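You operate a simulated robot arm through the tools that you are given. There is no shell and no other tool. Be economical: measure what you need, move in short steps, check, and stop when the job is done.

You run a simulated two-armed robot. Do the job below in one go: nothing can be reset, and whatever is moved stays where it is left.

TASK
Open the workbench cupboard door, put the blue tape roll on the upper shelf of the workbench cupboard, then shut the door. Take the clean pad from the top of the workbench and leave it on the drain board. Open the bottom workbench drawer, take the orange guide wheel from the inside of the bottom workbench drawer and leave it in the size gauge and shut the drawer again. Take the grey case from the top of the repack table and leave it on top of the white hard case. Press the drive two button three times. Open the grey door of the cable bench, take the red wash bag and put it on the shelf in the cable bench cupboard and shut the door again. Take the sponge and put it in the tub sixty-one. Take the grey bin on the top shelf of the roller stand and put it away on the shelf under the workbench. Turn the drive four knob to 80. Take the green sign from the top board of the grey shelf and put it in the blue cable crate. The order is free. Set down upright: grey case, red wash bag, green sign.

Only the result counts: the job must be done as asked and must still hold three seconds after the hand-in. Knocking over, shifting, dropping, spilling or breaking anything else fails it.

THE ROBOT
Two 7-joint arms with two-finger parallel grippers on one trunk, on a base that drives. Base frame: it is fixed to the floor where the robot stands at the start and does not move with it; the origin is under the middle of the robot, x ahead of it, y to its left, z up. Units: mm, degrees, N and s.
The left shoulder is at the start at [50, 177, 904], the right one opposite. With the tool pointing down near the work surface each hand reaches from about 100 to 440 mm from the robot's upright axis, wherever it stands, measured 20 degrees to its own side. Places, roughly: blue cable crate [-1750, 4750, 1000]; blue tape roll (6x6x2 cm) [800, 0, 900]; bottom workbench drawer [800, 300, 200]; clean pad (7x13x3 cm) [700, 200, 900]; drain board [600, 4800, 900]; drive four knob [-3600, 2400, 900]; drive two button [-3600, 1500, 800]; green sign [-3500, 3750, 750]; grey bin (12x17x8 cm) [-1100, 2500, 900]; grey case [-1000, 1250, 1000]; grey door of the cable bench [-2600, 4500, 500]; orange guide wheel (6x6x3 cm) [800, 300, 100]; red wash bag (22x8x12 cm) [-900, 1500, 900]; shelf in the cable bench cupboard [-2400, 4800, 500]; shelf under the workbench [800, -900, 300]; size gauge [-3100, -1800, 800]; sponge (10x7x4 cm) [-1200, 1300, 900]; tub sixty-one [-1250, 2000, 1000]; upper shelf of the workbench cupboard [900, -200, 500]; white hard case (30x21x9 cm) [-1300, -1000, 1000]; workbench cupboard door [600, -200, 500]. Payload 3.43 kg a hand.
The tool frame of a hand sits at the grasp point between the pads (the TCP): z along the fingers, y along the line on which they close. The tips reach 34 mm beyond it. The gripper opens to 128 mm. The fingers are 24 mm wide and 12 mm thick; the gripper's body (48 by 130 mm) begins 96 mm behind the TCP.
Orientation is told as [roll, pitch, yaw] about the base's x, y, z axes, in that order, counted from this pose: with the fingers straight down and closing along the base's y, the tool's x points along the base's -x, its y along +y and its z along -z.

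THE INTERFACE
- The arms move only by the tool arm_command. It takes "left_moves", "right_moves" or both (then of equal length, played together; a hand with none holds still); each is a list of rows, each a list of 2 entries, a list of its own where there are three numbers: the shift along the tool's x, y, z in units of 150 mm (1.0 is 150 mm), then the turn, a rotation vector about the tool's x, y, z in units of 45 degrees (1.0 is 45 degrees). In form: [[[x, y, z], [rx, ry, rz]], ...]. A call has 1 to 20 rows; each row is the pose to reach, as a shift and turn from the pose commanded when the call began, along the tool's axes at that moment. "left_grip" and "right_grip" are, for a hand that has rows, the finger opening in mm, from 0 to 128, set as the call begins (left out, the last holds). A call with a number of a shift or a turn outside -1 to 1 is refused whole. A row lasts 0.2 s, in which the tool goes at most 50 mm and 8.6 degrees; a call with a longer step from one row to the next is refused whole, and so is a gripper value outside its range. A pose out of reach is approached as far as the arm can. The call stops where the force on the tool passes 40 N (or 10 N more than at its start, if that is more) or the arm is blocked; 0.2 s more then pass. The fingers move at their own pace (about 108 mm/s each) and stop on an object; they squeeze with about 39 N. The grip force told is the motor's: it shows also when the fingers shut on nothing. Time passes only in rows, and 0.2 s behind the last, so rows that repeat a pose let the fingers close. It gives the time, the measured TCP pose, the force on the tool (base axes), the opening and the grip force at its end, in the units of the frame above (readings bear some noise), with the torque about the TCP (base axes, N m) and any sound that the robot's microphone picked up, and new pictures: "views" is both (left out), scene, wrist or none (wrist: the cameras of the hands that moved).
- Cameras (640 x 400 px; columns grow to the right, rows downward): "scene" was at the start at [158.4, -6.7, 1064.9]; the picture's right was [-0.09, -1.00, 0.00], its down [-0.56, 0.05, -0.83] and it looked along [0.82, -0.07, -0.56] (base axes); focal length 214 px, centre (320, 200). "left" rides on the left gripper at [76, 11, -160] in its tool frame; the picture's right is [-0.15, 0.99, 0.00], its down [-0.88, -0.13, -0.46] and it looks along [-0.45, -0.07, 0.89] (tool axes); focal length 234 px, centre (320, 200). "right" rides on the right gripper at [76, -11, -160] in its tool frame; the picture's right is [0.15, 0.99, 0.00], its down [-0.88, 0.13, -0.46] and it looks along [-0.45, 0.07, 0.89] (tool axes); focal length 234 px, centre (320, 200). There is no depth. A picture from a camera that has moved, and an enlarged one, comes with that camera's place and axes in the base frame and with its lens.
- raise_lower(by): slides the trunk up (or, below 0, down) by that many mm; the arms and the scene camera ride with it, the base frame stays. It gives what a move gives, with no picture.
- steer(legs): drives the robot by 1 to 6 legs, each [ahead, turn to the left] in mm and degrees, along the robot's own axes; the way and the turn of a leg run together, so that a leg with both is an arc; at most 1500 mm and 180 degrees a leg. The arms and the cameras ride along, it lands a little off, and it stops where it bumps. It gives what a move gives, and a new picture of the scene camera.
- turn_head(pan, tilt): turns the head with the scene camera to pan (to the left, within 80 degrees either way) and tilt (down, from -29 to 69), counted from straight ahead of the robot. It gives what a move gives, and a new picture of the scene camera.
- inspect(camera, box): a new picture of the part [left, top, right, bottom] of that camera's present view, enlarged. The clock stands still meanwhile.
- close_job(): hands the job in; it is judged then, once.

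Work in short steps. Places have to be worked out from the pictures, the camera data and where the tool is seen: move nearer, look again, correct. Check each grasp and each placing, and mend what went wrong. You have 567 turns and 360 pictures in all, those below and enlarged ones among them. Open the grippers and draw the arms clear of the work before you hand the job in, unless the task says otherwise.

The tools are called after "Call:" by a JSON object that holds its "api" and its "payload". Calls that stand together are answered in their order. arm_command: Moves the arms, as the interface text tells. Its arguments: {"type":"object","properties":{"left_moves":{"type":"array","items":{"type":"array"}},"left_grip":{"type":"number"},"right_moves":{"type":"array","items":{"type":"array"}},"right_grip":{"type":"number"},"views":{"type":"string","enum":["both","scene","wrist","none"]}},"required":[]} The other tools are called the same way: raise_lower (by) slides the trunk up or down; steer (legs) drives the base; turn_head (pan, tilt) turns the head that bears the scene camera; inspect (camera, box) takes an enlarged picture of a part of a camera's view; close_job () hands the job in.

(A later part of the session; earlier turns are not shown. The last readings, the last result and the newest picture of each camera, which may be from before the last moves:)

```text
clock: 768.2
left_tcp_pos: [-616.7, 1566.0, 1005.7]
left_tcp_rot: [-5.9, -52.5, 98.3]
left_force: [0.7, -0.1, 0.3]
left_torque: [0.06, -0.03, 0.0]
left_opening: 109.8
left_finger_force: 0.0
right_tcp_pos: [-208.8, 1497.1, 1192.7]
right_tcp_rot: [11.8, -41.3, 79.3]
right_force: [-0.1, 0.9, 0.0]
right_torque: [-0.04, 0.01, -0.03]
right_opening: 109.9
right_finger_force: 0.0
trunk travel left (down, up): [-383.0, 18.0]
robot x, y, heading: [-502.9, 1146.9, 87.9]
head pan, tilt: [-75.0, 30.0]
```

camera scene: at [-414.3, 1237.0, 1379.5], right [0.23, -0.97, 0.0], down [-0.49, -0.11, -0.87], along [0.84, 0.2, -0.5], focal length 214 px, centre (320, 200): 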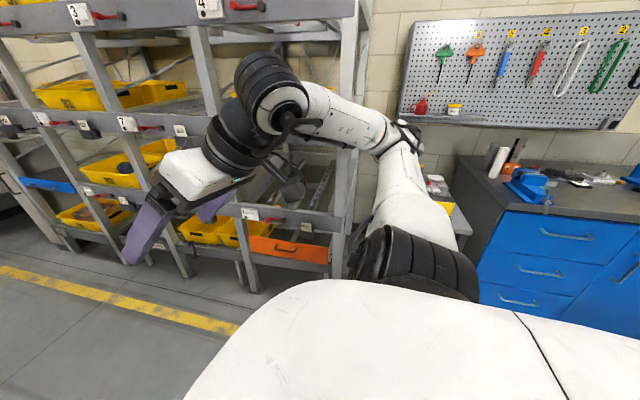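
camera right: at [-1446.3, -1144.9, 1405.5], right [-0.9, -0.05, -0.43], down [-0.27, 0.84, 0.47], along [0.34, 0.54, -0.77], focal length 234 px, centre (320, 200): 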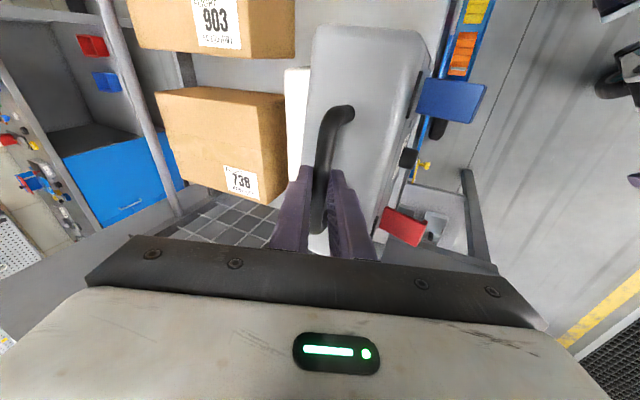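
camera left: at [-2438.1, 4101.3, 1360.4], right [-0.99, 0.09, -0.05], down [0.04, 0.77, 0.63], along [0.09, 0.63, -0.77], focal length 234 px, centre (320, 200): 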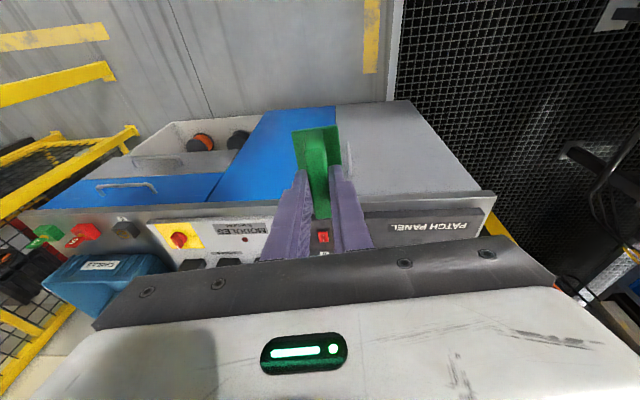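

Call:
{"api": "arm_command", "payload": {"left_moves": [[[0.03, 0.2, -0.08], [0.03, 0, 0.03]], [[0.05, 0.4, -0.15], [0.06, 0, 0.05]], [[0.07, 0.6, -0.22], [0.09, 0, 0.07]], [[0.08, 0.8, -0.28], [0.12, 0, 0.09]], [[0.09, 0.98, -0.33], [0.14, 0, 0.11]]], "views": "none"}}

Call:
{"api": "arm_command", "payload": {"left_moves": [[[0.03, 0.2, -0.08], [0, 0, 0]], [[0.05, 0.4, -0.15], [0, 0, 0]], [[0.07, 0.6, -0.22], [0, 0, 0]], [[0.08, 0.8, -0.28], [0, 0, 0]], [[0.09, 0.95, -0.3], [0, 0, 0]]], "views": "wrist"}}

```text
clock: 769.4
left_tcp_pos: [-749.0, 1594.4, 980.0]
left_tcp_rot: [-5.4, -52.1, 90.4]
left_force: [0.1, -0.2, -0.4]
left_torque: [0.04, -0.04, -0.07]
left_opening: 109.6
left_finger_force: 0.1
left hand out of reach, approached as far as the arm can: row 1, 2, 3, 4, 5
right_tcp_pos: [-209.1, 1496.1, 1192.0]
right_tcp_rot: [11.8, -41.5, 79.5]
right_force: [-0.7, -0.4, 0.6]
right_torque: [0.0, -0.04, -0.06]
right_opening: 110.0
right_finger_force: 0.2
trunk travel left (down, up): [-383.0, 18.0]
robot x, y, heading: [-503.9, 1141.3, 88.1]
head pan, tilt: [-75.0, 30.0]
```

```text
clock: 770.6
left_tcp_pos: [-896.2, 1565.4, 989.5]
left_tcp_rot: [-5.5, -53.0, 90.0]
left_force: [0.2, -0.1, -0.3]
left_torque: [0.0, -0.01, 0.0]
left_opening: 110.0
left_finger_force: 0.1
left hand out of reach, approached as far as the arm can: row 1
right_tcp_pos: [-208.0, 1498.1, 1191.4]
right_tcp_rot: [11.9, -41.3, 79.3]
right_force: [0.2, 0.6, 0.1]
right_torque: [0.02, -0.02, 0.0]
right_opening: 110.1
right_finger_force: 0.1
trunk travel left (down, up): [-383.0, 18.0]
robot x, y, heading: [-502.7, 1149.5, 88.0]
head pan, tilt: [-75.0, 30.0]
camera left: at [-923.2, 1392.8, 1023.6], right [-0.98, 0.17, 0.06], down [0.09, 0.16, 0.98], along [0.15, 0.97, -0.17], focal length 234 px, centre (320, 200)
```

left: 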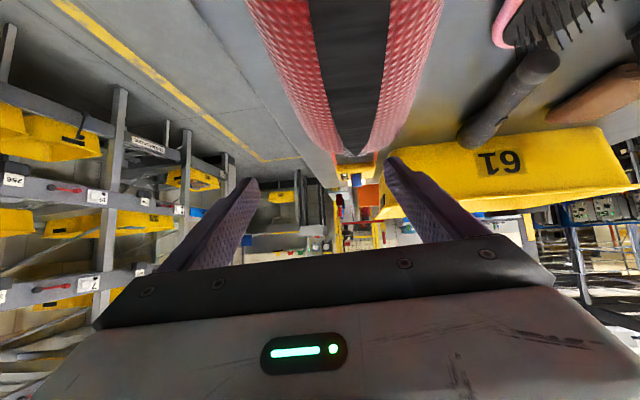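

The bag (center line x≈−925, y≈1380–1600, top ≈965) is right under the hand. I back up and turn 4° left to centre, then lower.

Call:
{"api": "steer", "payload": {"legs": [[-42, 4]]}}

Call:
{"api": "raise_lower", "payload": {"by": -30}}

Call:
{"api": "inspect", "payload": {"camera": "left", "box": [0, 0, 640, 400]}}

```text
clock: 771.5
left_tcp_pos: [-923.5, 1494.3, 988.5]
left_tcp_rot: [-5.6, -53.1, 94.0]
left_force: [-0.2, -0.2, -0.1]
left_torque: [0.03, -0.03, -0.01]
left_opening: 109.8
left_finger_force: 0.1
right_tcp_pos: [-232.9, 1474.3, 1193.3]
right_tcp_rot: [12.0, -41.4, 83.3]
right_force: [0.0, -0.7, -0.2]
right_torque: [0.06, -0.03, -0.04]
right_opening: 110.1
right_finger_force: 0.0
trunk travel left (down, up): [-383.0, 18.0]
robot x, y, heading: [-504.3, 1103.3, 92.1]
head pan, tilt: [-75.0, 30.0]
camera scene: at [-420.4, 1199.4, 1379.6], right [0.29, -0.96, 0.0], down [-0.48, -0.15, -0.87], along [0.83, 0.26, -0.5], focal length 214 px, centre (320, 200)
```

scene: 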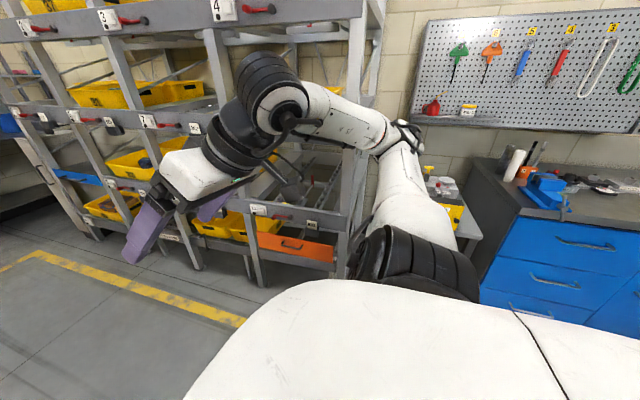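

```text
clock: 772.2
left_tcp_pos: [-924.3, 1494.6, 958.9]
left_tcp_rot: [-5.7, -52.9, 94.0]
left_force: [-0.3, 0.3, 0.1]
left_torque: [0.02, 0.02, 0.03]
left_opening: 109.9
left_finger_force: 0.0
right_tcp_pos: [-232.5, 1475.0, 1162.7]
right_tcp_rot: [12.0, -41.3, 83.3]
right_force: [-0.6, 0.4, -0.3]
right_torque: [0.0, -0.02, 0.01]
right_opening: 110.0
right_finger_force: 0.1
trunk travel left (down, up): [-353.0, 48.0]
robot x, y, heading: [-505.2, 1104.0, 92.2]
head pan, tilt: [-75.0, 30.0]
```

```text
1.00 times, centred on (320, 200) of left
camera zoom: at [-938.9, 1321.4, 993.5], right [-0.99, 0.1, 0.06], down [0.07, 0.16, 0.98], along [0.09, 0.98, -0.17], focal length 234 px, centre (320, 200)
```

zoom: 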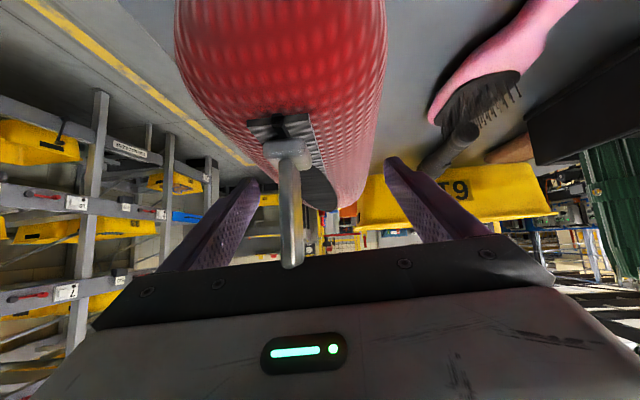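

The bag lies between the fingers; a zip pull sticks up at its south end, so I go 30 mm further north and 12 mm lower, then close.

Call:
{"api": "arm_command", "payload": {"left_moves": [[[-0.04, 0, 0.07], [0, 0, 0]], [[-0.06, 0, 0.14], [0, 0, 0]], [[-0.06, 0, 0.207], [0, 0, 0]]], "views": "none"}}

Call:
{"api": "arm_command", "payload": {"left_moves": [[[0, 0, 0], [0, 0, 0]], [[0, 0, 0], [0, 0, 0]], [[0, 0, 0], [0, 0, 0]]], "left_grip": 20, "views": "none"}}

Call:
{"api": "raise_lower", "payload": {"by": 45}}

Call:
{"api": "inspect", "payload": {"camera": "left", "box": [0, 0, 640, 400]}}

```text
clock: 773.0
left_tcp_pos: [-924.3, 1524.8, 947.9]
left_tcp_rot: [-5.6, -52.9, 93.9]
left_force: [-0.3, 1.2, 0.0]
left_torque: [0.03, 0.0, -0.01]
left_opening: 110.1
left_finger_force: 0.0
right_tcp_pos: [-232.3, 1475.5, 1161.3]
right_tcp_rot: [11.9, -41.3, 83.3]
right_force: [0.4, -0.3, -0.1]
right_torque: [0.0, -0.03, -0.02]
right_opening: 110.0
right_finger_force: 0.2
trunk travel left (down, up): [-353.0, 48.0]
robot x, y, heading: [-503.8, 1103.3, 92.2]
head pan, tilt: [-75.0, 30.0]
```

```text
clock: 773.8
left_tcp_pos: [-922.2, 1524.7, 948.3]
left_tcp_rot: [-5.5, -53.2, 93.9]
left_force: [-1.4, 0.7, 2.4]
left_torque: [0.02, 0.29, -0.04]
left_opening: 75.9
left_finger_force: 39.3
right_tcp_pos: [-232.5, 1474.9, 1161.3]
right_tcp_rot: [12.1, -41.3, 83.4]
right_force: [-0.1, 0.7, 0.6]
right_torque: [0.0, 0.0, 0.0]
right_opening: 110.3
right_finger_force: 0.1
trunk travel left (down, up): [-353.0, 48.0]
robot x, y, heading: [-503.7, 1103.4, 92.1]
head pan, tilt: [-75.0, 30.0]
```

```text
clock: 774.7
left_tcp_pos: [-922.3, 1525.8, 994.1]
left_tcp_rot: [-5.8, -53.0, 94.0]
left_force: [0.1, 0.4, -3.8]
left_torque: [0.19, 0.04, 0.04]
left_opening: 76.0
left_finger_force: 39.2
right_tcp_pos: [-232.6, 1475.3, 1206.6]
right_tcp_rot: [12.0, -41.3, 83.3]
right_force: [0.1, 0.8, 0.4]
right_torque: [-0.03, 0.01, 0.01]
right_opening: 109.8
right_finger_force: 0.0
trunk travel left (down, up): [-398.0, 3.0]
robot x, y, heading: [-502.6, 1105.9, 92.3]
head pan, tilt: [-75.0, 30.0]
```

```text
1.00 times, centred on (320, 200) of left
camera zoom: at [-937.9, 1351.8, 1026.9], right [-0.99, 0.1, 0.06], down [0.07, 0.16, 0.98], along [0.09, 0.98, -0.17], focal length 234 px, centre (320, 200)
```

zoom: 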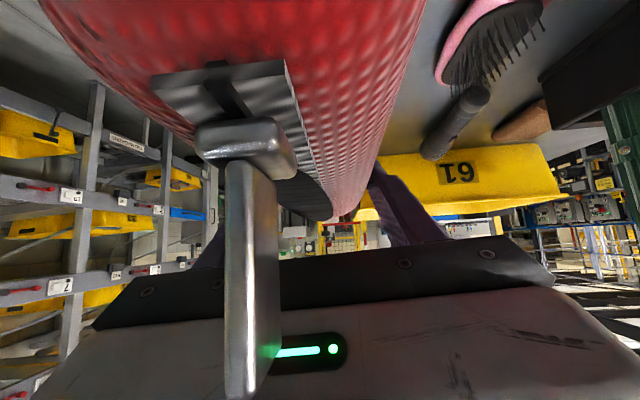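

The bag is held (76 mm, ≈0.4 kg). I back out south of the table and bring the hand to the front.

Call:
{"api": "steer", "payload": {"legs": [[-620, 0]]}}

Call:
{"api": "arm_command", "payload": {"left_moves": [[[-0.03, -0.2, -0.05], [0, 0, 0]], [[-0.06, -0.4, -0.1], [0, 0, 0]], [[-0.1, -0.6, -0.15], [0, 0, 0]], [[-0.13, -0.8, -0.15], [0, 0, 0]], [[-0.16, -1.0, -0.15], [0, 0, 0]]], "views": "none"}}

Call:
{"api": "arm_command", "payload": {"left_moves": [[[-0.03, -0.2, 0.05], [0, 0, 0]], [[-0.06, -0.4, 0.1], [0, 0, 0]], [[-0.1, -0.6, 0.15], [0, 0, 0]], [[-0.13, -0.8, 0.2], [0, 0, 0]], [[-0.16, -1.0, 0.25], [0, 0, 0]]], "views": "none"}}

Call:
{"api": "arm_command", "payload": {"left_moves": [[[-0.1, -0.15, 0.05], [0, 0, 0]], [[-0.2, -0.3, 0.1], [0, 0, 0]], [[-0.3, -0.45, 0.15], [0, 0, 0]]], "views": "none"}}

```text
clock: 778.1
left_tcp_pos: [-900.4, 908.6, 992.6]
left_tcp_rot: [-5.6, -53.0, 94.0]
left_force: [0.4, 0.7, -3.4]
left_torque: [0.21, 0.01, -0.02]
left_opening: 75.6
left_finger_force: 39.2
right_tcp_pos: [-210.1, 860.0, 1206.6]
right_tcp_rot: [12.0, -41.4, 83.3]
right_force: [-0.2, 0.3, 0.5]
right_torque: [0.0, 0.01, 0.01]
right_opening: 110.1
right_finger_force: 0.1
trunk travel left (down, up): [-398.0, 3.0]
robot x, y, heading: [-480.9, 484.3, 92.1]
head pan, tilt: [-75.0, 30.0]
camera scene: at [-398.0, 584.5, 1394.5], right [0.29, -0.96, 0.0], down [-0.48, -0.15, -0.87], along [0.83, 0.25, -0.5], focal length 214 px, centre (320, 200)
```

scene: 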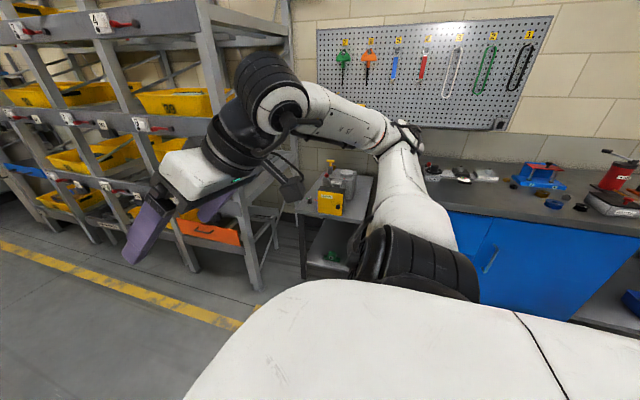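

```text
clock: 779.3
left_tcp_pos: [-759.3, 932.3, 1026.8]
left_tcp_rot: [-5.5, -52.9, 93.9]
left_force: [0.4, -0.3, -3.0]
left_torque: [0.21, 0.04, -0.03]
left_opening: 75.1
left_finger_force: 38.9
left hand out of reach, approached as far as the arm can: row 3, 4, 5
right_tcp_pos: [-210.5, 859.8, 1206.0]
right_tcp_rot: [11.9, -41.3, 83.3]
right_force: [0.1, -0.4, -0.6]
right_torque: [-0.02, 0.02, 0.01]
right_opening: 110.2
right_finger_force: 0.1
trunk travel left (down, up): [-398.0, 3.0]
robot x, y, heading: [-479.5, 487.1, 92.3]
head pan, tilt: [-75.0, 30.0]
```

```text
clock: 780.5
left_tcp_pos: [-607.9, 975.5, 1032.8]
left_tcp_rot: [-5.5, -53.1, 93.9]
left_force: [-0.7, 0.2, -3.7]
left_torque: [0.25, -0.02, 0.01]
left_opening: 75.0
left_finger_force: 38.7
right_tcp_pos: [-209.2, 858.6, 1206.2]
right_tcp_rot: [12.0, -41.3, 83.3]
right_force: [0.5, -0.4, -0.5]
right_torque: [-0.01, 0.01, 0.02]
right_opening: 110.0
right_finger_force: 0.0
trunk travel left (down, up): [-398.0, 3.0]
robot x, y, heading: [-480.0, 485.5, 92.0]
head pan, tilt: [-75.0, 30.0]
```

```text
clock: 781.3
left_tcp_pos: [-540.9, 1019.4, 1059.3]
left_tcp_rot: [-5.6, -52.9, 93.8]
left_force: [-0.2, 0.6, -3.3]
left_torque: [0.19, 0.04, 0.02]
left_opening: 75.1
left_finger_force: 38.9
right_tcp_pos: [-209.1, 860.3, 1206.4]
right_tcp_rot: [12.0, -41.2, 83.2]
right_force: [0.6, 0.0, 0.1]
right_torque: [0.03, 0.02, 0.04]
right_opening: 109.9
right_finger_force: 0.1
trunk travel left (down, up): [-398.0, 3.0]
robot x, y, heading: [-481.7, 489.3, 92.1]
head pan, tilt: [-75.0, 30.0]
```

Now I drive west between the tables and north along the lane to the cable bench.

Call:
{"api": "steer", "payload": {"legs": [[0, 88], [1500, 0], [0, -82.5], [1500, 0], [1500, 0], [200, -7.5]]}}

Call:
{"api": "turn_head", "payload": {"pan": 5, "tilt": 35}}

```text
clock: 811.3
left_tcp_pos: [-2487.6, 4148.0, 1058.8]
left_tcp_rot: [-5.6, -52.8, 93.3]
left_force: [0.2, 0.0, -3.6]
left_torque: [0.18, 0.0, 0.01]
left_opening: 74.9
left_finger_force: 38.8
right_tcp_pos: [-2158.1, 3984.5, 1204.0]
right_tcp_rot: [12.0, -41.3, 82.8]
right_force: [-0.7, 0.2, -0.1]
right_torque: [0.01, 0.03, -0.02]
right_opening: 110.0
right_finger_force: 0.0
trunk travel left (down, up): [-398.0, 3.0]
robot x, y, heading: [-2432.7, 3613.5, 91.1]
head pan, tilt: [-75.0, 30.0]
camera scene: at [-2348.1, 3712.0, 1394.3], right [0.28, -0.96, 0.0], down [-0.48, -0.14, -0.87], along [0.83, 0.25, -0.5], focal length 214 px, centre (320, 200)
```

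scene: 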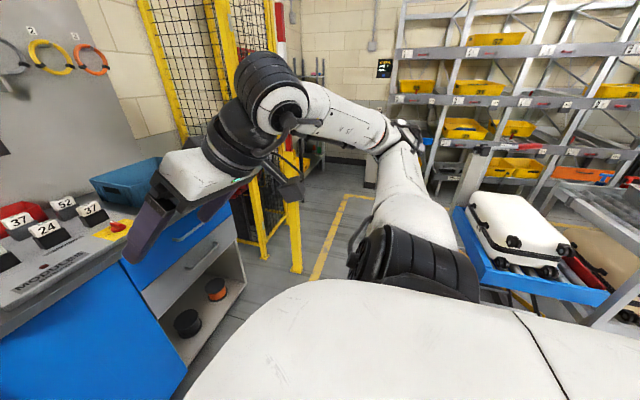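

```text
clock: 812.9
left_tcp_pos: [-2488.3, 4145.9, 1059.3]
left_tcp_rot: [-5.6, -53.0, 93.3]
left_force: [0.3, 0.0, -3.8]
left_torque: [0.22, 0.0, 0.0]
left_opening: 74.9
left_finger_force: 38.5
right_tcp_pos: [-2157.6, 3984.1, 1205.7]
right_tcp_rot: [12.0, -41.3, 82.7]
right_force: [0.0, -0.2, 0.0]
right_torque: [0.0, -0.02, -0.01]
right_opening: 109.8
right_finger_force: 0.1
trunk travel left (down, up): [-398.0, 3.0]
robot x, y, heading: [-2434.1, 3617.2, 91.6]
head pan, tilt: [5.0, 35.0]
camera scene: at [-2444.8, 3773.0, 1386.6], right [0.99, 0.11, 0.0], down [0.06, -0.57, -0.82], along [-0.09, 0.81, -0.57], focal length 214 px, centre (320, 200)
```

scene: 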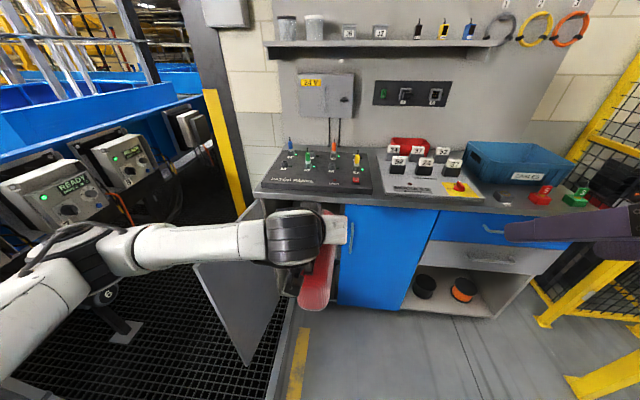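

Door is well open (~105°), bag held level. Shelf ≈z 460 with two small items at y≈4700; I'll put the bag left of them (x≈−2690). I lower the arm relative to the trunk so the elbow stays above the door.

Call:
{"api": "arm_command", "payload": {"left_moves": [[[0.16, 0.06, 0.12], [0, 0, 0]], [[0.32, 0.12, 0.24], [0, 0, 0]], [[0.48, 0.18, 0.36], [0, 0, 0]], [[0.64, 0.24, 0.48], [0, 0, 0]], [[0.8, 0.3, 0.6], [0, 0, 0]]], "views": "none"}}

Call:
{"api": "arm_command", "payload": {"left_moves": [[[0.16, 0.06, 0.12], [0, 0, 0]], [[0.32, 0.12, 0.24], [0, 0, 0]], [[0.48, 0.18, 0.36], [0, 0, 0]], [[0.64, 0.24, 0.48], [0, 0, 0]], [[0.8, 0.3, 0.6], [0, 0, 0]]], "views": "none"}}

```text
clock: 814.1
left_tcp_pos: [-2522.3, 4148.1, 907.0]
left_tcp_rot: [-5.6, -53.0, 93.3]
left_force: [0.2, 0.1, -3.6]
left_torque: [0.2, -0.02, 0.01]
left_opening: 74.6
left_finger_force: 39.7
right_tcp_pos: [-2157.5, 3983.6, 1205.5]
right_tcp_rot: [12.0, -41.3, 82.7]
right_force: [0.7, 1.3, -0.5]
right_torque: [0.0, 0.02, 0.01]
right_opening: 109.9
right_finger_force: 0.0
trunk travel left (down, up): [-398.0, 3.0]
robot x, y, heading: [-2435.0, 3613.0, 91.4]
head pan, tilt: [5.0, 35.0]
```

```text
clock: 815.3
left_tcp_pos: [-2518.4, 4165.5, 777.8]
left_tcp_rot: [-3.6, -51.6, 93.2]
left_force: [0.3, -0.2, -2.3]
left_torque: [0.2, 0.05, -0.02]
left_opening: 74.6
left_finger_force: 38.7
left hand out of reach, approached as far as the arm can: row 2, 3, 4, 5
right_tcp_pos: [-2158.0, 3983.8, 1205.9]
right_tcp_rot: [12.0, -41.3, 82.7]
right_force: [0.3, 0.4, -0.6]
right_torque: [0.0, 0.01, 0.0]
right_opening: 109.9
right_finger_force: 0.1
trunk travel left (down, up): [-398.0, 3.0]
robot x, y, heading: [-2432.4, 3616.7, 91.8]
head pan, tilt: [5.0, 35.0]
```

Relative height is good. I lower the trunk 203 mm, shift right, set heading ≈105° and drive in toward the opening.

Call:
{"api": "raise_lower", "payload": {"by": -200}}

Call:
{"api": "steer", "payload": {"legs": [[0, -59], [130, 0], [0, 72.4], [330, 0]]}}

```text
clock: 817.4
left_tcp_pos: [-2519.4, 4165.8, 577.5]
left_tcp_rot: [-3.5, -51.5, 93.1]
left_force: [-0.1, -0.2, -3.6]
left_torque: [0.22, 0.02, -0.03]
left_opening: 74.6
left_finger_force: 39.4
right_tcp_pos: [-2157.1, 3982.9, 1006.4]
right_tcp_rot: [12.0, -41.4, 82.7]
right_force: [1.3, 0.4, -0.5]
right_torque: [0.0, 0.01, -0.02]
right_opening: 110.0
right_finger_force: 0.0
trunk travel left (down, up): [-198.0, 203.0]
robot x, y, heading: [-2435.0, 3613.4, 91.7]
head pan, tilt: [5.0, 35.0]
```

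```text
clock: 826.1
left_tcp_pos: [-2612.2, 4497.1, 576.1]
left_tcp_rot: [-3.2, -51.4, 106.4]
left_force: [-0.3, 0.0, -1.0]
left_torque: [0.23, 0.03, -0.01]
left_opening: 74.9
left_finger_force: 39.2
right_tcp_pos: [-2220.8, 4406.9, 1005.1]
right_tcp_rot: [12.0, -41.3, 96.3]
right_force: [-0.3, -0.2, 0.5]
right_torque: [-0.01, 0.0, 0.0]
right_opening: 109.9
right_finger_force: 0.0
trunk travel left (down, up): [-198.0, 203.0]
robot x, y, heading: [-2404.8, 3986.0, 104.9]
head pan, tilt: [5.0, 35.0]
stopped in leg 4: the force on the tool passed its limit (the readings are from after the stop); the commanded pose is now the measured one
camera scene: at [-2450.8, 4135.2, 1186.5], right [0.94, 0.34, 0.0], down [0.2, -0.54, -0.82], along [-0.28, 0.77, -0.57], focal length 214 px, centre (320, 200)
```

scene: 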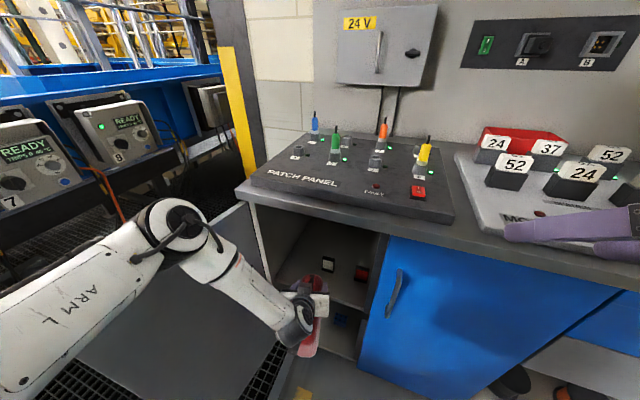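

The shelf is higher than estimated (≈520) and the bag's front touched its edge. I raise 52 mm, turn 4° left to clear the small items, and drive in.

Call:
{"api": "raise_lower", "payload": {"by": 55}}

Call:
{"api": "steer", "payload": {"legs": [[0, 4], [185, 0]]}}

```text
clock: 827.1
left_tcp_pos: [-2612.4, 4497.2, 632.5]
left_tcp_rot: [-3.1, -51.3, 106.5]
left_force: [0.4, -1.0, -3.9]
left_torque: [0.23, 0.06, -0.02]
left_opening: 74.4
left_finger_force: 38.8
right_tcp_pos: [-2221.2, 4407.5, 1059.5]
right_tcp_rot: [12.0, -41.3, 96.1]
right_force: [-0.8, -0.1, -0.2]
right_torque: [0.03, 0.02, -0.01]
right_opening: 110.2
right_finger_force: 0.0
trunk travel left (down, up): [-253.0, 148.0]
robot x, y, heading: [-2402.0, 3984.2, 104.8]
head pan, tilt: [5.0, 35.0]
```

```text
clock: 829.2
left_tcp_pos: [-2705.6, 4647.8, 627.0]
left_tcp_rot: [-3.1, -50.2, 110.0]
left_force: [0.3, 0.3, -4.2]
left_torque: [0.2, 0.11, 0.01]
left_opening: 74.8
left_finger_force: 38.9
right_tcp_pos: [-2311.5, 4593.4, 1061.2]
right_tcp_rot: [12.0, -41.2, 100.1]
right_force: [-0.6, 0.1, 0.6]
right_torque: [0.03, 0.0, -0.02]
right_opening: 109.8
right_finger_force: 0.0
trunk travel left (down, up): [-253.0, 148.0]
robot x, y, heading: [-2465.3, 4157.9, 109.1]
head pan, tilt: [5.0, 35.0]
stopped in leg 2: the robot was blocked; the commanded pose is now the measured one
camera scene: at [-2521.2, 4305.1, 1241.6], right [0.91, 0.41, 0.0], down [0.23, -0.52, -0.82], along [-0.33, 0.75, -0.57], focal length 214 px, centre (320, 200)
```

scene: 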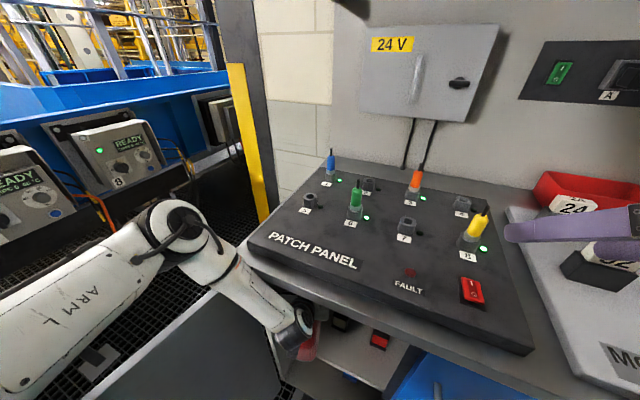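

The bag is over the shelf at (−2700,4640). I lower in small steps until it rests.

Call:
{"api": "raise_lower", "payload": {"by": -9}}

Call:
{"api": "raise_lower", "payload": {"by": -7}}

```text
clock: 829.8
left_tcp_pos: [-2704.6, 4648.2, 618.7]
left_tcp_rot: [-3.2, -50.3, 110.0]
left_force: [-0.3, 0.6, -3.7]
left_torque: [0.23, 0.05, 0.01]
left_opening: 74.6
left_finger_force: 39.1
right_tcp_pos: [-2309.9, 4591.5, 1050.7]
right_tcp_rot: [12.1, -41.3, 100.2]
right_force: [0.0, -0.7, -0.1]
right_torque: [0.01, 0.0, 0.0]
right_opening: 110.1
right_finger_force: 0.1
trunk travel left (down, up): [-244.0, 157.0]
robot x, y, heading: [-2463.3, 4159.0, 109.1]
head pan, tilt: [5.0, 35.0]
```

```text
clock: 830.3
left_tcp_pos: [-2704.6, 4648.5, 611.2]
left_tcp_rot: [-3.1, -50.3, 110.0]
left_force: [-0.3, 1.0, -3.7]
left_torque: [0.22, 0.07, -0.03]
left_opening: 74.6
left_finger_force: 39.0
right_tcp_pos: [-2310.0, 4592.7, 1044.7]
right_tcp_rot: [12.0, -41.2, 100.1]
right_force: [-0.4, 0.1, 0.7]
right_torque: [0.01, 0.01, -0.02]
right_opening: 110.0
right_finger_force: 0.0
trunk travel left (down, up): [-237.0, 164.0]
robot x, y, heading: [-2463.7, 4162.0, 109.1]
head pan, tilt: [5.0, 35.0]
```

Call:
{"api": "arm_command", "payload": {"right_moves": [[[-0.1, 0, -0.12], [0, 0, 0]], [[-0.2, 0, -0.23], [0, 0, 0]], [[-0.28, 0, -0.34], [0, 0, 0]]], "views": "none"}}

Call:
{"api": "raise_lower", "payload": {"by": -9}}

Call:
{"api": "raise_lower", "payload": {"by": -8}}

Call:
{"api": "raise_lower", "payload": {"by": -8}}

```text
clock: 831.1
left_tcp_pos: [-2703.9, 4648.1, 610.8]
left_tcp_rot: [-3.1, -50.4, 110.0]
left_force: [-0.3, 0.1, -4.5]
left_torque: [0.21, 0.05, 0.0]
left_opening: 74.5
left_finger_force: 38.9
right_tcp_pos: [-2301.1, 4592.9, 1109.0]
right_tcp_rot: [12.0, -41.3, 100.2]
right_force: [-0.3, -0.4, -0.7]
right_torque: [0.03, 0.02, 0.01]
right_opening: 109.8
right_finger_force: 0.0
trunk travel left (down, up): [-237.0, 164.0]
robot x, y, heading: [-2461.3, 4159.3, 108.9]
head pan, tilt: [5.0, 35.0]
```

```text
clock: 831.7
left_tcp_pos: [-2705.1, 4649.3, 603.4]
left_tcp_rot: [-3.1, -50.3, 110.0]
left_force: [0.2, 1.2, -3.7]
left_torque: [0.22, 0.04, 0.04]
left_opening: 74.8
left_finger_force: 39.0
right_tcp_pos: [-2300.9, 4593.6, 1102.2]
right_tcp_rot: [12.0, -41.3, 100.2]
right_force: [-0.4, 0.8, -0.1]
right_torque: [0.02, 0.01, -0.02]
right_opening: 110.0
right_finger_force: 0.1
trunk travel left (down, up): [-228.0, 173.0]
robot x, y, heading: [-2461.0, 4156.0, 109.1]
head pan, tilt: [5.0, 35.0]
```

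```text
clock: 832.3
left_tcp_pos: [-2705.0, 4647.2, 593.9]
left_tcp_rot: [-3.1, -50.3, 110.0]
left_force: [0.2, 0.9, -2.5]
left_torque: [0.21, 0.1, 0.02]
left_opening: 74.4
left_finger_force: 39.2
right_tcp_pos: [-2302.0, 4593.9, 1092.2]
right_tcp_rot: [12.0, -41.3, 100.2]
right_force: [0.3, -0.2, 0.1]
right_torque: [-0.01, 0.01, 0.03]
right_opening: 110.0
right_finger_force: 0.1
trunk travel left (down, up): [-220.0, 181.0]
robot x, y, heading: [-2464.0, 4156.9, 108.9]
head pan, tilt: [5.0, 35.0]
```

```text
clock: 832.8
left_tcp_pos: [-2704.9, 4648.6, 586.6]
left_tcp_rot: [-3.1, -50.3, 110.0]
left_force: [0.2, -0.5, -3.5]
left_torque: [0.17, 0.06, -0.01]
left_opening: 74.6
left_finger_force: 38.9
right_tcp_pos: [-2301.4, 4593.0, 1084.8]
right_tcp_rot: [12.1, -41.3, 100.2]
right_force: [-0.9, -0.9, -0.1]
right_torque: [-0.01, -0.03, 0.0]
right_opening: 109.8
right_finger_force: 0.1
trunk travel left (down, up): [-212.0, 189.0]
robot x, y, heading: [-2461.1, 4157.7, 108.9]
head pan, tilt: [5.0, 35.0]
```

Call:
{"api": "raise_lower", "payload": {"by": -8}}

Call:
{"api": "raise_lower", "payload": {"by": -6}}

Call:
{"api": "raise_lower", "payload": {"by": -5}}

```text
clock: 833.4
left_tcp_pos: [-2704.8, 4650.5, 581.7]
left_tcp_rot: [-3.1, -50.7, 110.0]
left_force: [0.0, -3.7, 12.1]
left_torque: [0.11, 0.42, 0.11]
left_opening: 74.8
left_finger_force: 38.4
right_tcp_pos: [-2299.1, 4593.0, 1077.1]
right_tcp_rot: [12.0, -41.3, 100.2]
right_force: [-0.6, 0.9, -0.4]
right_torque: [-0.02, 0.0, 0.0]
right_opening: 109.8
right_finger_force: 0.1
trunk travel left (down, up): [-204.0, 197.0]
robot x, y, heading: [-2459.5, 4155.4, 108.9]
head pan, tilt: [5.0, 35.0]
```

```text
clock: 833.8
left_tcp_pos: [-2705.0, 4651.3, 580.9]
left_tcp_rot: [-3.1, -51.2, 110.0]
left_force: [1.4, -3.2, 10.9]
left_torque: [0.16, 0.34, 0.07]
left_opening: 74.8
left_finger_force: 38.7
right_tcp_pos: [-2300.7, 4593.7, 1073.5]
right_tcp_rot: [12.0, -41.2, 100.1]
right_force: [0.4, -0.3, 0.7]
right_torque: [-0.02, -0.01, -0.01]
right_opening: 110.2
right_finger_force: 0.1
trunk travel left (down, up): [-201.0, 200.0]
robot x, y, heading: [-2463.9, 4158.0, 108.9]
head pan, tilt: [5.0, 35.0]
stopped: the force on the tool passed its limit (the readings are from after the stop); the commanded pose is now the measured one
```

```text
clock: 834.3
left_tcp_pos: [-2705.4, 4653.4, 580.4]
left_tcp_rot: [-3.1, -51.6, 110.0]
left_force: [1.4, -2.4, 11.0]
left_torque: [0.21, 0.34, 0.07]
left_opening: 75.0
left_finger_force: 39.1
right_tcp_pos: [-2300.1, 4592.6, 1071.2]
right_tcp_rot: [12.0, -41.4, 100.2]
right_force: [-0.7, 1.2, -0.2]
right_torque: [0.02, 0.04, 0.02]
right_opening: 110.1
right_finger_force: 0.1
trunk travel left (down, up): [-197.0, 204.0]
robot x, y, heading: [-2462.0, 4161.6, 109.2]
head pan, tilt: [5.0, 35.0]
stopped: the force on the tool passed its limit (the readings are from after the stop); the commanded pose is now the measured one
```

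The bag rests on the shelf. I open wide, raise 70 mm to clear its zip pull, and back out.

Call:
{"api": "arm_command", "payload": {"left_moves": [[[0, 0, 0], [0, 0, 0]], [[0, 0, 0], [0, 0, 0]], [[0, 0, 0], [0, 0, 0]]], "left_grip": 108, "views": "none"}}

Call:
{"api": "raise_lower", "payload": {"by": 75}}

Call:
{"api": "steer", "payload": {"legs": [[-260, 0]]}}

Call:
{"api": "inspect", "payload": {"camera": "left", "box": [0, 0, 640, 400]}}

```text
clock: 835.1
left_tcp_pos: [-2704.8, 4652.2, 578.9]
left_tcp_rot: [-3.1, -51.3, 110.0]
left_force: [0.1, -0.5, 0.1]
left_torque: [-0.01, -0.05, 0.03]
left_opening: 107.8
left_finger_force: 0.1
right_tcp_pos: [-2301.2, 4592.8, 1070.8]
right_tcp_rot: [12.0, -41.2, 100.3]
right_force: [-0.4, 0.1, 0.1]
right_torque: [0.0, 0.01, 0.04]
right_opening: 110.0
right_finger_force: 0.0
trunk travel left (down, up): [-197.0, 204.0]
robot x, y, heading: [-2461.9, 4154.9, 108.8]
head pan, tilt: [5.0, 35.0]
```

```text
clock: 836.2
left_tcp_pos: [-2705.7, 4645.7, 649.4]
left_tcp_rot: [-3.0, -51.0, 110.0]
left_force: [0.4, 0.1, 0.0]
left_torque: [-0.01, 0.02, 0.05]
left_opening: 108.0
left_finger_force: 0.1
right_tcp_pos: [-2301.9, 4590.3, 1147.3]
right_tcp_rot: [11.9, -41.4, 100.4]
right_force: [0.3, -0.4, 0.0]
right_torque: [0.01, -0.02, -0.02]
right_opening: 109.8
right_finger_force: 0.0
trunk travel left (down, up): [-272.0, 129.0]
robot x, y, heading: [-2458.9, 4158.9, 109.1]
head pan, tilt: [5.0, 35.0]
```

```text
clock: 838.0
left_tcp_pos: [-2621.4, 4409.3, 653.3]
left_tcp_rot: [-3.0, -51.3, 110.1]
left_force: [0.0, -0.4, 0.0]
left_torque: [-0.01, 0.0, 0.02]
left_opening: 108.1
left_finger_force: 0.0
right_tcp_pos: [-2218.5, 4350.7, 1144.9]
right_tcp_rot: [12.0, -41.2, 100.3]
right_force: [-0.1, 0.0, 0.1]
right_torque: [0.0, 0.02, 0.03]
right_opening: 110.2
right_finger_force: 0.1
trunk travel left (down, up): [-272.0, 129.0]
robot x, y, heading: [-2377.8, 3915.6, 109.2]
head pan, tilt: [5.0, 35.0]
camera scene: at [-2437.4, 4061.6, 1260.9], right [0.91, 0.41, 0.0], down [0.23, -0.52, -0.82], along [-0.33, 0.75, -0.57], focal length 214 px, centre (320, 200)
```

scene: 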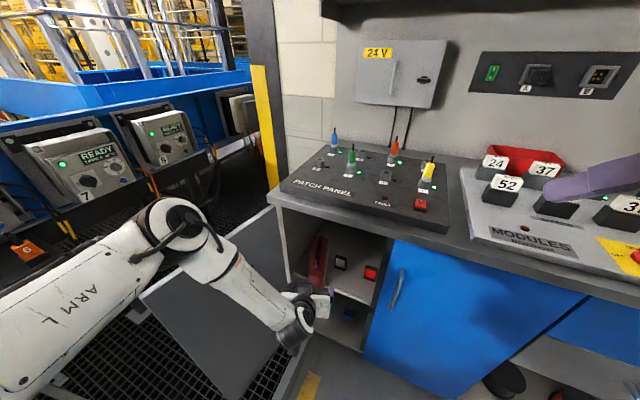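

```text
1.00 times, centred on (320, 200) of left
camera zoom: at [-2581.6, 4240.8, 692.6], right [-0.97, -0.22, 0.08], down [0.03, 0.21, 0.98], along [-0.23, 0.95, -0.2], focal length 234 px, centre (320, 200)
```

zoom: 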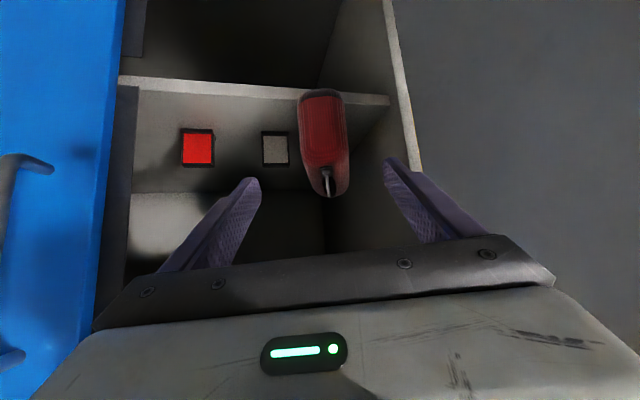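

The bag stands upright on the shelf, its rear just at the shelf's edge. I push it ~35 mm deeper with closed fingertips.

Call:
{"api": "arm_command", "payload": {"left_moves": [[[0, 0, 0], [0, 0, 0]], [[0, 0, 0], [0, 0, 0]], [[0, 0, 0], [0, 0, 0]]], "left_grip": 0, "views": "none"}}

Call:
{"api": "raise_lower", "payload": {"by": -88}}

Call:
{"api": "steer", "payload": {"legs": [[124, 0], [-250, 0]]}}

Call:
{"api": "inspect", "payload": {"camera": "left", "box": [0, 0, 640, 400]}}

```text
clock: 838.8
left_tcp_pos: [-2622.3, 4408.7, 653.5]
left_tcp_rot: [-3.0, -51.3, 110.1]
left_force: [-0.2, 0.8, -0.4]
left_torque: [0.01, -0.01, -0.04]
left_opening: 0.1
left_finger_force: 32.7
right_tcp_pos: [-2218.0, 4351.1, 1145.5]
right_tcp_rot: [12.0, -41.3, 100.2]
right_force: [0.2, 0.1, 0.0]
right_torque: [-0.02, 0.01, -0.05]
right_opening: 110.1
right_finger_force: 0.0
trunk travel left (down, up): [-272.0, 129.0]
robot x, y, heading: [-2377.6, 3915.1, 109.1]
head pan, tilt: [5.0, 35.0]
```

```text
clock: 840.1
left_tcp_pos: [-2622.1, 4409.9, 565.1]
left_tcp_rot: [-3.1, -51.4, 110.1]
left_force: [-0.3, -0.2, -0.4]
left_torque: [-0.02, 0.0, 0.02]
left_opening: 0.0
left_finger_force: 33.2
right_tcp_pos: [-2218.1, 4350.8, 1056.2]
right_tcp_rot: [12.0, -41.4, 100.2]
right_force: [-0.6, 0.5, -0.3]
right_torque: [-0.02, 0.0, -0.01]
right_opening: 110.0
right_finger_force: 0.1
trunk travel left (down, up): [-184.0, 217.0]
robot x, y, heading: [-2377.9, 3916.6, 109.3]
head pan, tilt: [5.0, 35.0]
```

```text
clock: 842.7
left_tcp_pos: [-2581.9, 4292.3, 566.1]
left_tcp_rot: [-3.1, -51.4, 110.2]
left_force: [-0.4, 0.0, -0.6]
left_torque: [0.0, 0.0, 0.0]
left_opening: 0.3
left_finger_force: 32.8
right_tcp_pos: [-2177.1, 4234.5, 1057.5]
right_tcp_rot: [12.0, -41.3, 100.4]
right_force: [-0.7, -0.1, -0.5]
right_torque: [0.01, 0.01, 0.03]
right_opening: 110.1
right_finger_force: 0.0
trunk travel left (down, up): [-184.0, 217.0]
robot x, y, heading: [-2339.7, 3793.3, 109.1]
head pan, tilt: [5.0, 35.0]
camera scene: at [-2397.0, 3945.3, 1172.9], right [0.91, 0.41, 0.0], down [0.23, -0.52, -0.82], along [-0.34, 0.75, -0.57], focal length 214 px, centre (320, 200)
```

scene: 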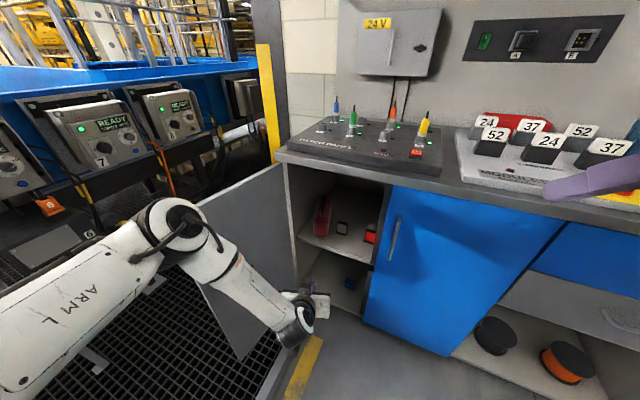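

```text
1.00 times, centred on (320, 200) of left
camera zoom: at [-2541.4, 4124.3, 604.5], right [-0.97, -0.22, 0.08], down [0.03, 0.21, 0.98], along [-0.23, 0.95, -0.2], focal length 234 px, centre (320, 200)
```

zoom: 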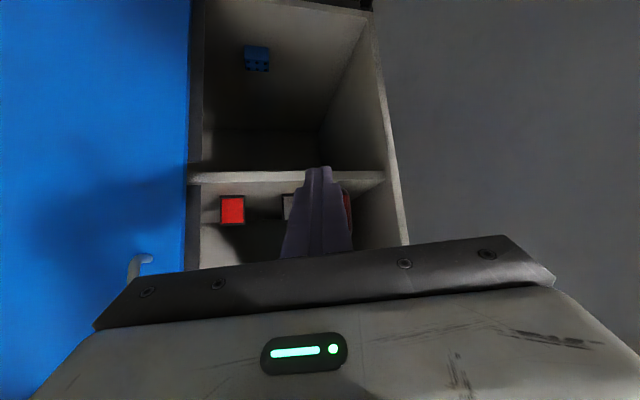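

The bag is well in. Now I close the door: I go around so the left fingertips are on its outer side and sweep it shut by turning right, then driving forward.

Call:
{"api": "steer", "payload": {"legs": [[-300, 0], [0, 71], [490, 0], [0, -68], [210, 0], [0, -52]]}}

```text
clock: 857.0
left_tcp_pos: [-2597.8, 4216.1, 565.3]
left_tcp_rot: [-3.2, -51.4, 60.5]
left_force: [0.1, -0.9, 0.2]
left_torque: [0.0, 0.0, 0.02]
left_opening: 0.0
left_finger_force: 33.1
right_tcp_pos: [-2379.9, 3872.8, 1057.3]
right_tcp_rot: [12.0, -41.3, 50.8]
right_force: [0.1, 0.2, -0.9]
right_torque: [-0.02, 0.03, -0.01]
right_opening: 110.0
right_finger_force: 0.0
trunk travel left (down, up): [-184.0, 217.0]
robot x, y, heading: [-2817.0, 3713.2, 59.8]
head pan, tilt: [5.0, 35.0]
camera scene: at [-2742.7, 3851.8, 1172.8], right [0.9, -0.43, 0.0], down [-0.25, -0.52, -0.82], along [0.35, 0.74, -0.57], focal length 214 px, centre (320, 200)
```

scene: 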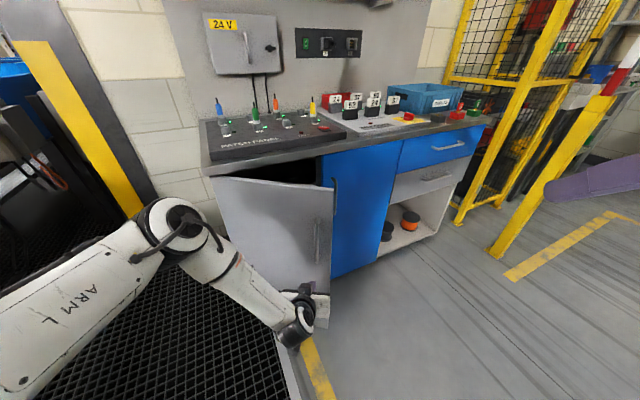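

Works well: the door has swung nearly shut. I drive forward to press it closed.

Call:
{"api": "steer", "payload": {"legs": [[150, 0], [170, 0]]}}

```text
clock: 859.4
left_tcp_pos: [-2446.5, 4469.2, 559.8]
left_tcp_rot: [-3.5, -49.9, 60.5]
left_force: [0.1, 0.5, -0.2]
left_torque: [0.0, -0.01, -0.01]
left_opening: 0.0
left_finger_force: 32.5
right_tcp_pos: [-2225.5, 4136.5, 1057.1]
right_tcp_rot: [12.0, -41.4, 50.9]
right_force: [0.6, 0.0, 0.2]
right_torque: [0.0, -0.01, -0.01]
right_opening: 109.9
right_finger_force: 0.1
trunk travel left (down, up): [-184.0, 217.0]
robot x, y, heading: [-2662.1, 3975.1, 59.9]
head pan, tilt: [5.0, 35.0]
stopped in leg 2: the force on the tool passed its limit (the readings are from after the stop); the commanded pose is now the measured one
camera scene: at [-2589.0, 4115.3, 1172.7], right [0.9, -0.43, 0.0], down [-0.24, -0.52, -0.82], along [0.35, 0.74, -0.57], focal length 214 px, centre (320, 200)
```

scene: 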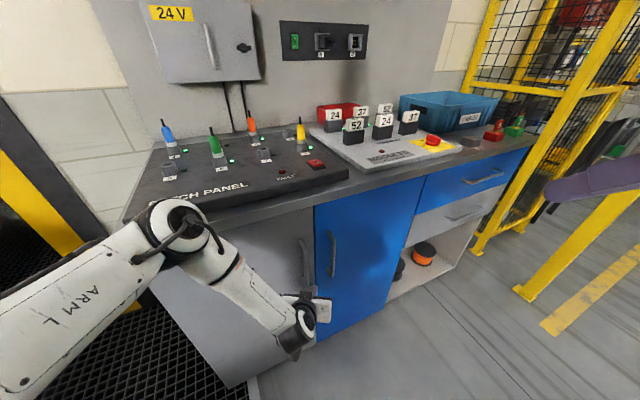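

The grey door is shut flush. Last item: the grey bin. I back off, raise the arm, and drive round by the aisle to the roller stand.

Call:
{"api": "steer", "payload": {"legs": [[-250, 0], [0, -62.8], [1500, 0], [900, 0], [0, -87], [1060, 0]]}}

Call:
{"api": "raise_lower", "payload": {"by": 212}}

Call:
{"api": "arm_command", "payload": {"left_moves": [[[-0.16, 0, -0.13], [0, 0, 0]], [[-0.32, 0, -0.26], [0, 0, 0]], [[-0.48, 0, -0.39], [0, 0, 0]], [[-0.64, 0, -0.52], [0, 0, 0]], [[-0.77, 0, -0.64], [0, 0, 0]]], "left_grip": 60, "views": "none"}}

Call:
{"api": "arm_command", "payload": {"left_moves": [[[-0.12, 0, -0.1], [0, 0.1, 0]], [[-0.24, 0, -0.2], [0, 0.2, 0]], [[-0.36, 0, -0.3], [0, 0.3, 0]], [[-0.48, 0, -0.4], [0, 0.4, 0]]], "views": "none"}}

```text
clock: 884.1
left_tcp_pos: [-287.6, 2032.4, 560.4]
left_tcp_rot: [-3.5, -50.0, -88.0]
left_force: [1.0, 0.1, -0.5]
left_torque: [0.02, 0.0, 0.04]
left_opening: 0.0
left_finger_force: 32.6
right_tcp_pos: [-650.5, 2199.0, 1057.0]
right_tcp_rot: [12.1, -41.3, -97.5]
right_force: [-0.2, 0.1, -0.1]
right_torque: [0.02, -0.02, 0.03]
right_opening: 109.8
right_finger_force: 0.0
trunk travel left (down, up): [-184.0, 217.0]
robot x, y, heading: [-364.1, 2565.9, -88.4]
head pan, tilt: [5.0, 35.0]
camera scene: at [-351.7, 2410.4, 1172.8], right [-0.99, -0.11, 0.0], down [-0.06, 0.57, -0.82], along [0.09, -0.81, -0.57], focal length 214 px, centre (320, 200)
```

scene: 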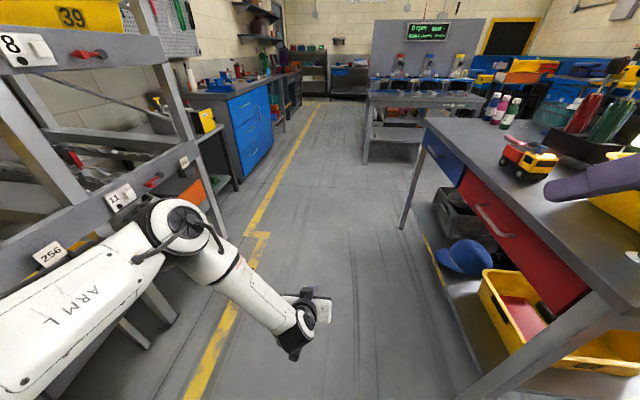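

```text
clock: 886.4
left_tcp_pos: [-288.4, 2032.7, 772.0]
left_tcp_rot: [-3.5, -49.8, -88.0]
left_force: [-0.2, 0.3, 0.5]
left_torque: [0.03, 0.02, -0.03]
left_opening: 0.1
left_finger_force: 32.8
right_tcp_pos: [-649.5, 2200.1, 1269.2]
right_tcp_rot: [11.9, -41.2, -97.5]
right_force: [0.3, 0.8, -0.1]
right_torque: [-0.01, -0.03, 0.01]
right_opening: 110.0
right_finger_force: 0.0
trunk travel left (down, up): [-396.0, 5.0]
robot x, y, heading: [-361.4, 2565.9, -88.9]
head pan, tilt: [5.0, 35.0]
```

```text
clock: 887.6
left_tcp_pos: [-282.2, 2031.9, 922.1]
left_tcp_rot: [-3.5, -49.9, -88.2]
left_force: [0.0, 0.1, -0.1]
left_torque: [0.02, -0.03, -0.02]
left_opening: 60.2
left_finger_force: 0.1
right_tcp_pos: [-650.1, 2200.3, 1269.3]
right_tcp_rot: [12.0, -41.3, -97.4]
right_force: [0.1, -0.1, 0.1]
right_torque: [0.01, 0.02, 0.02]
right_opening: 110.0
right_finger_force: 0.0
trunk travel left (down, up): [-396.0, 5.0]
robot x, y, heading: [-358.9, 2568.2, -88.7]
head pan, tilt: [5.0, 35.0]
```

```text
clock: 888.6
left_tcp_pos: [-278.7, 2030.9, 1016.6]
left_tcp_rot: [-2.7, -31.8, -89.3]
left_force: [-0.4, 0.0, 0.2]
left_torque: [-0.02, 0.01, 0.03]
left_opening: 60.2
left_finger_force: 0.0
right_tcp_pos: [-650.2, 2199.8, 1270.6]
right_tcp_rot: [12.0, -41.3, -97.6]
right_force: [-0.3, 0.9, 0.5]
right_torque: [0.02, 0.0, 0.01]
right_opening: 110.3
right_finger_force: 0.1
trunk travel left (down, up): [-396.0, 5.0]
robot x, y, heading: [-361.0, 2564.3, -88.7]
head pan, tilt: [5.0, 35.0]
```

Call:
{"api": "steer", "payload": {"legs": [[0, -91.3]]}}

Call:
{"api": "inspect", "payload": {"camera": "left", "box": [0, 0, 640, 400]}}

```text
clock: 892.9
left_tcp_pos: [-901.4, 2502.0, 1016.6]
left_tcp_rot: [-2.7, -31.9, 178.6]
left_force: [0.5, 0.9, -0.3]
left_torque: [0.02, 0.03, 0.01]
left_opening: 60.1
left_finger_force: 0.1
right_tcp_pos: [-719.3, 2866.8, 1268.3]
right_tcp_rot: [12.0, -41.3, 170.4]
right_force: [0.4, 1.2, -0.7]
right_torque: [0.0, 0.02, 0.02]
right_opening: 110.1
right_finger_force: 0.1
trunk travel left (down, up): [-396.0, 5.0]
robot x, y, heading: [-365.3, 2565.2, 179.2]
head pan, tilt: [5.0, 35.0]
camera scene: at [-520.7, 2562.7, 1384.8], right [-0.07, 1.0, 0.0], down [0.57, 0.04, -0.82], along [-0.82, -0.06, -0.57], focal length 214 px, centre (320, 200)
```

scene: 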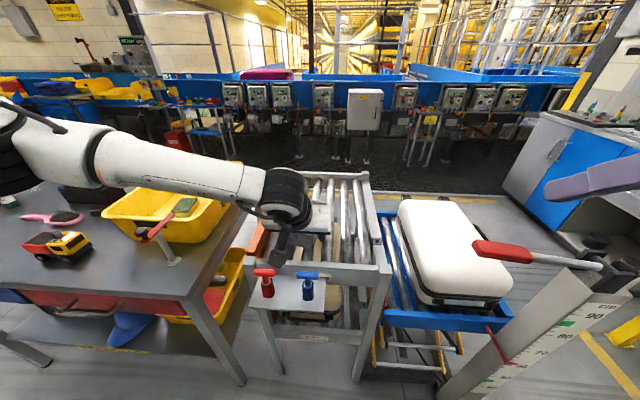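

```text
1.00 times, centred on (320, 200) of left
camera zoom: at [-753.6, 2479.7, 1109.9], right [-0.17, -0.98, 0.04], down [-0.5, 0.12, 0.86], along [-0.85, 0.13, -0.51], focal length 234 px, centre (320, 200)
```

zoom: 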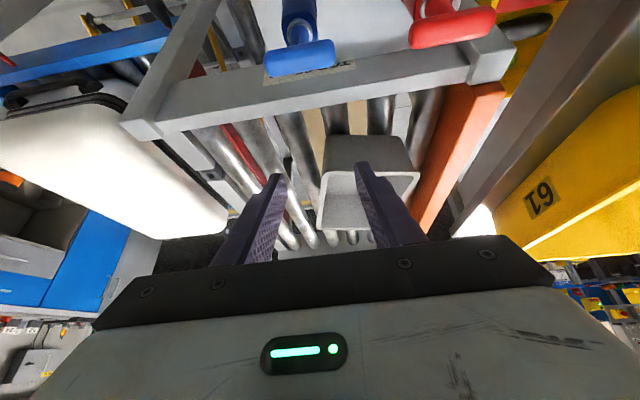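

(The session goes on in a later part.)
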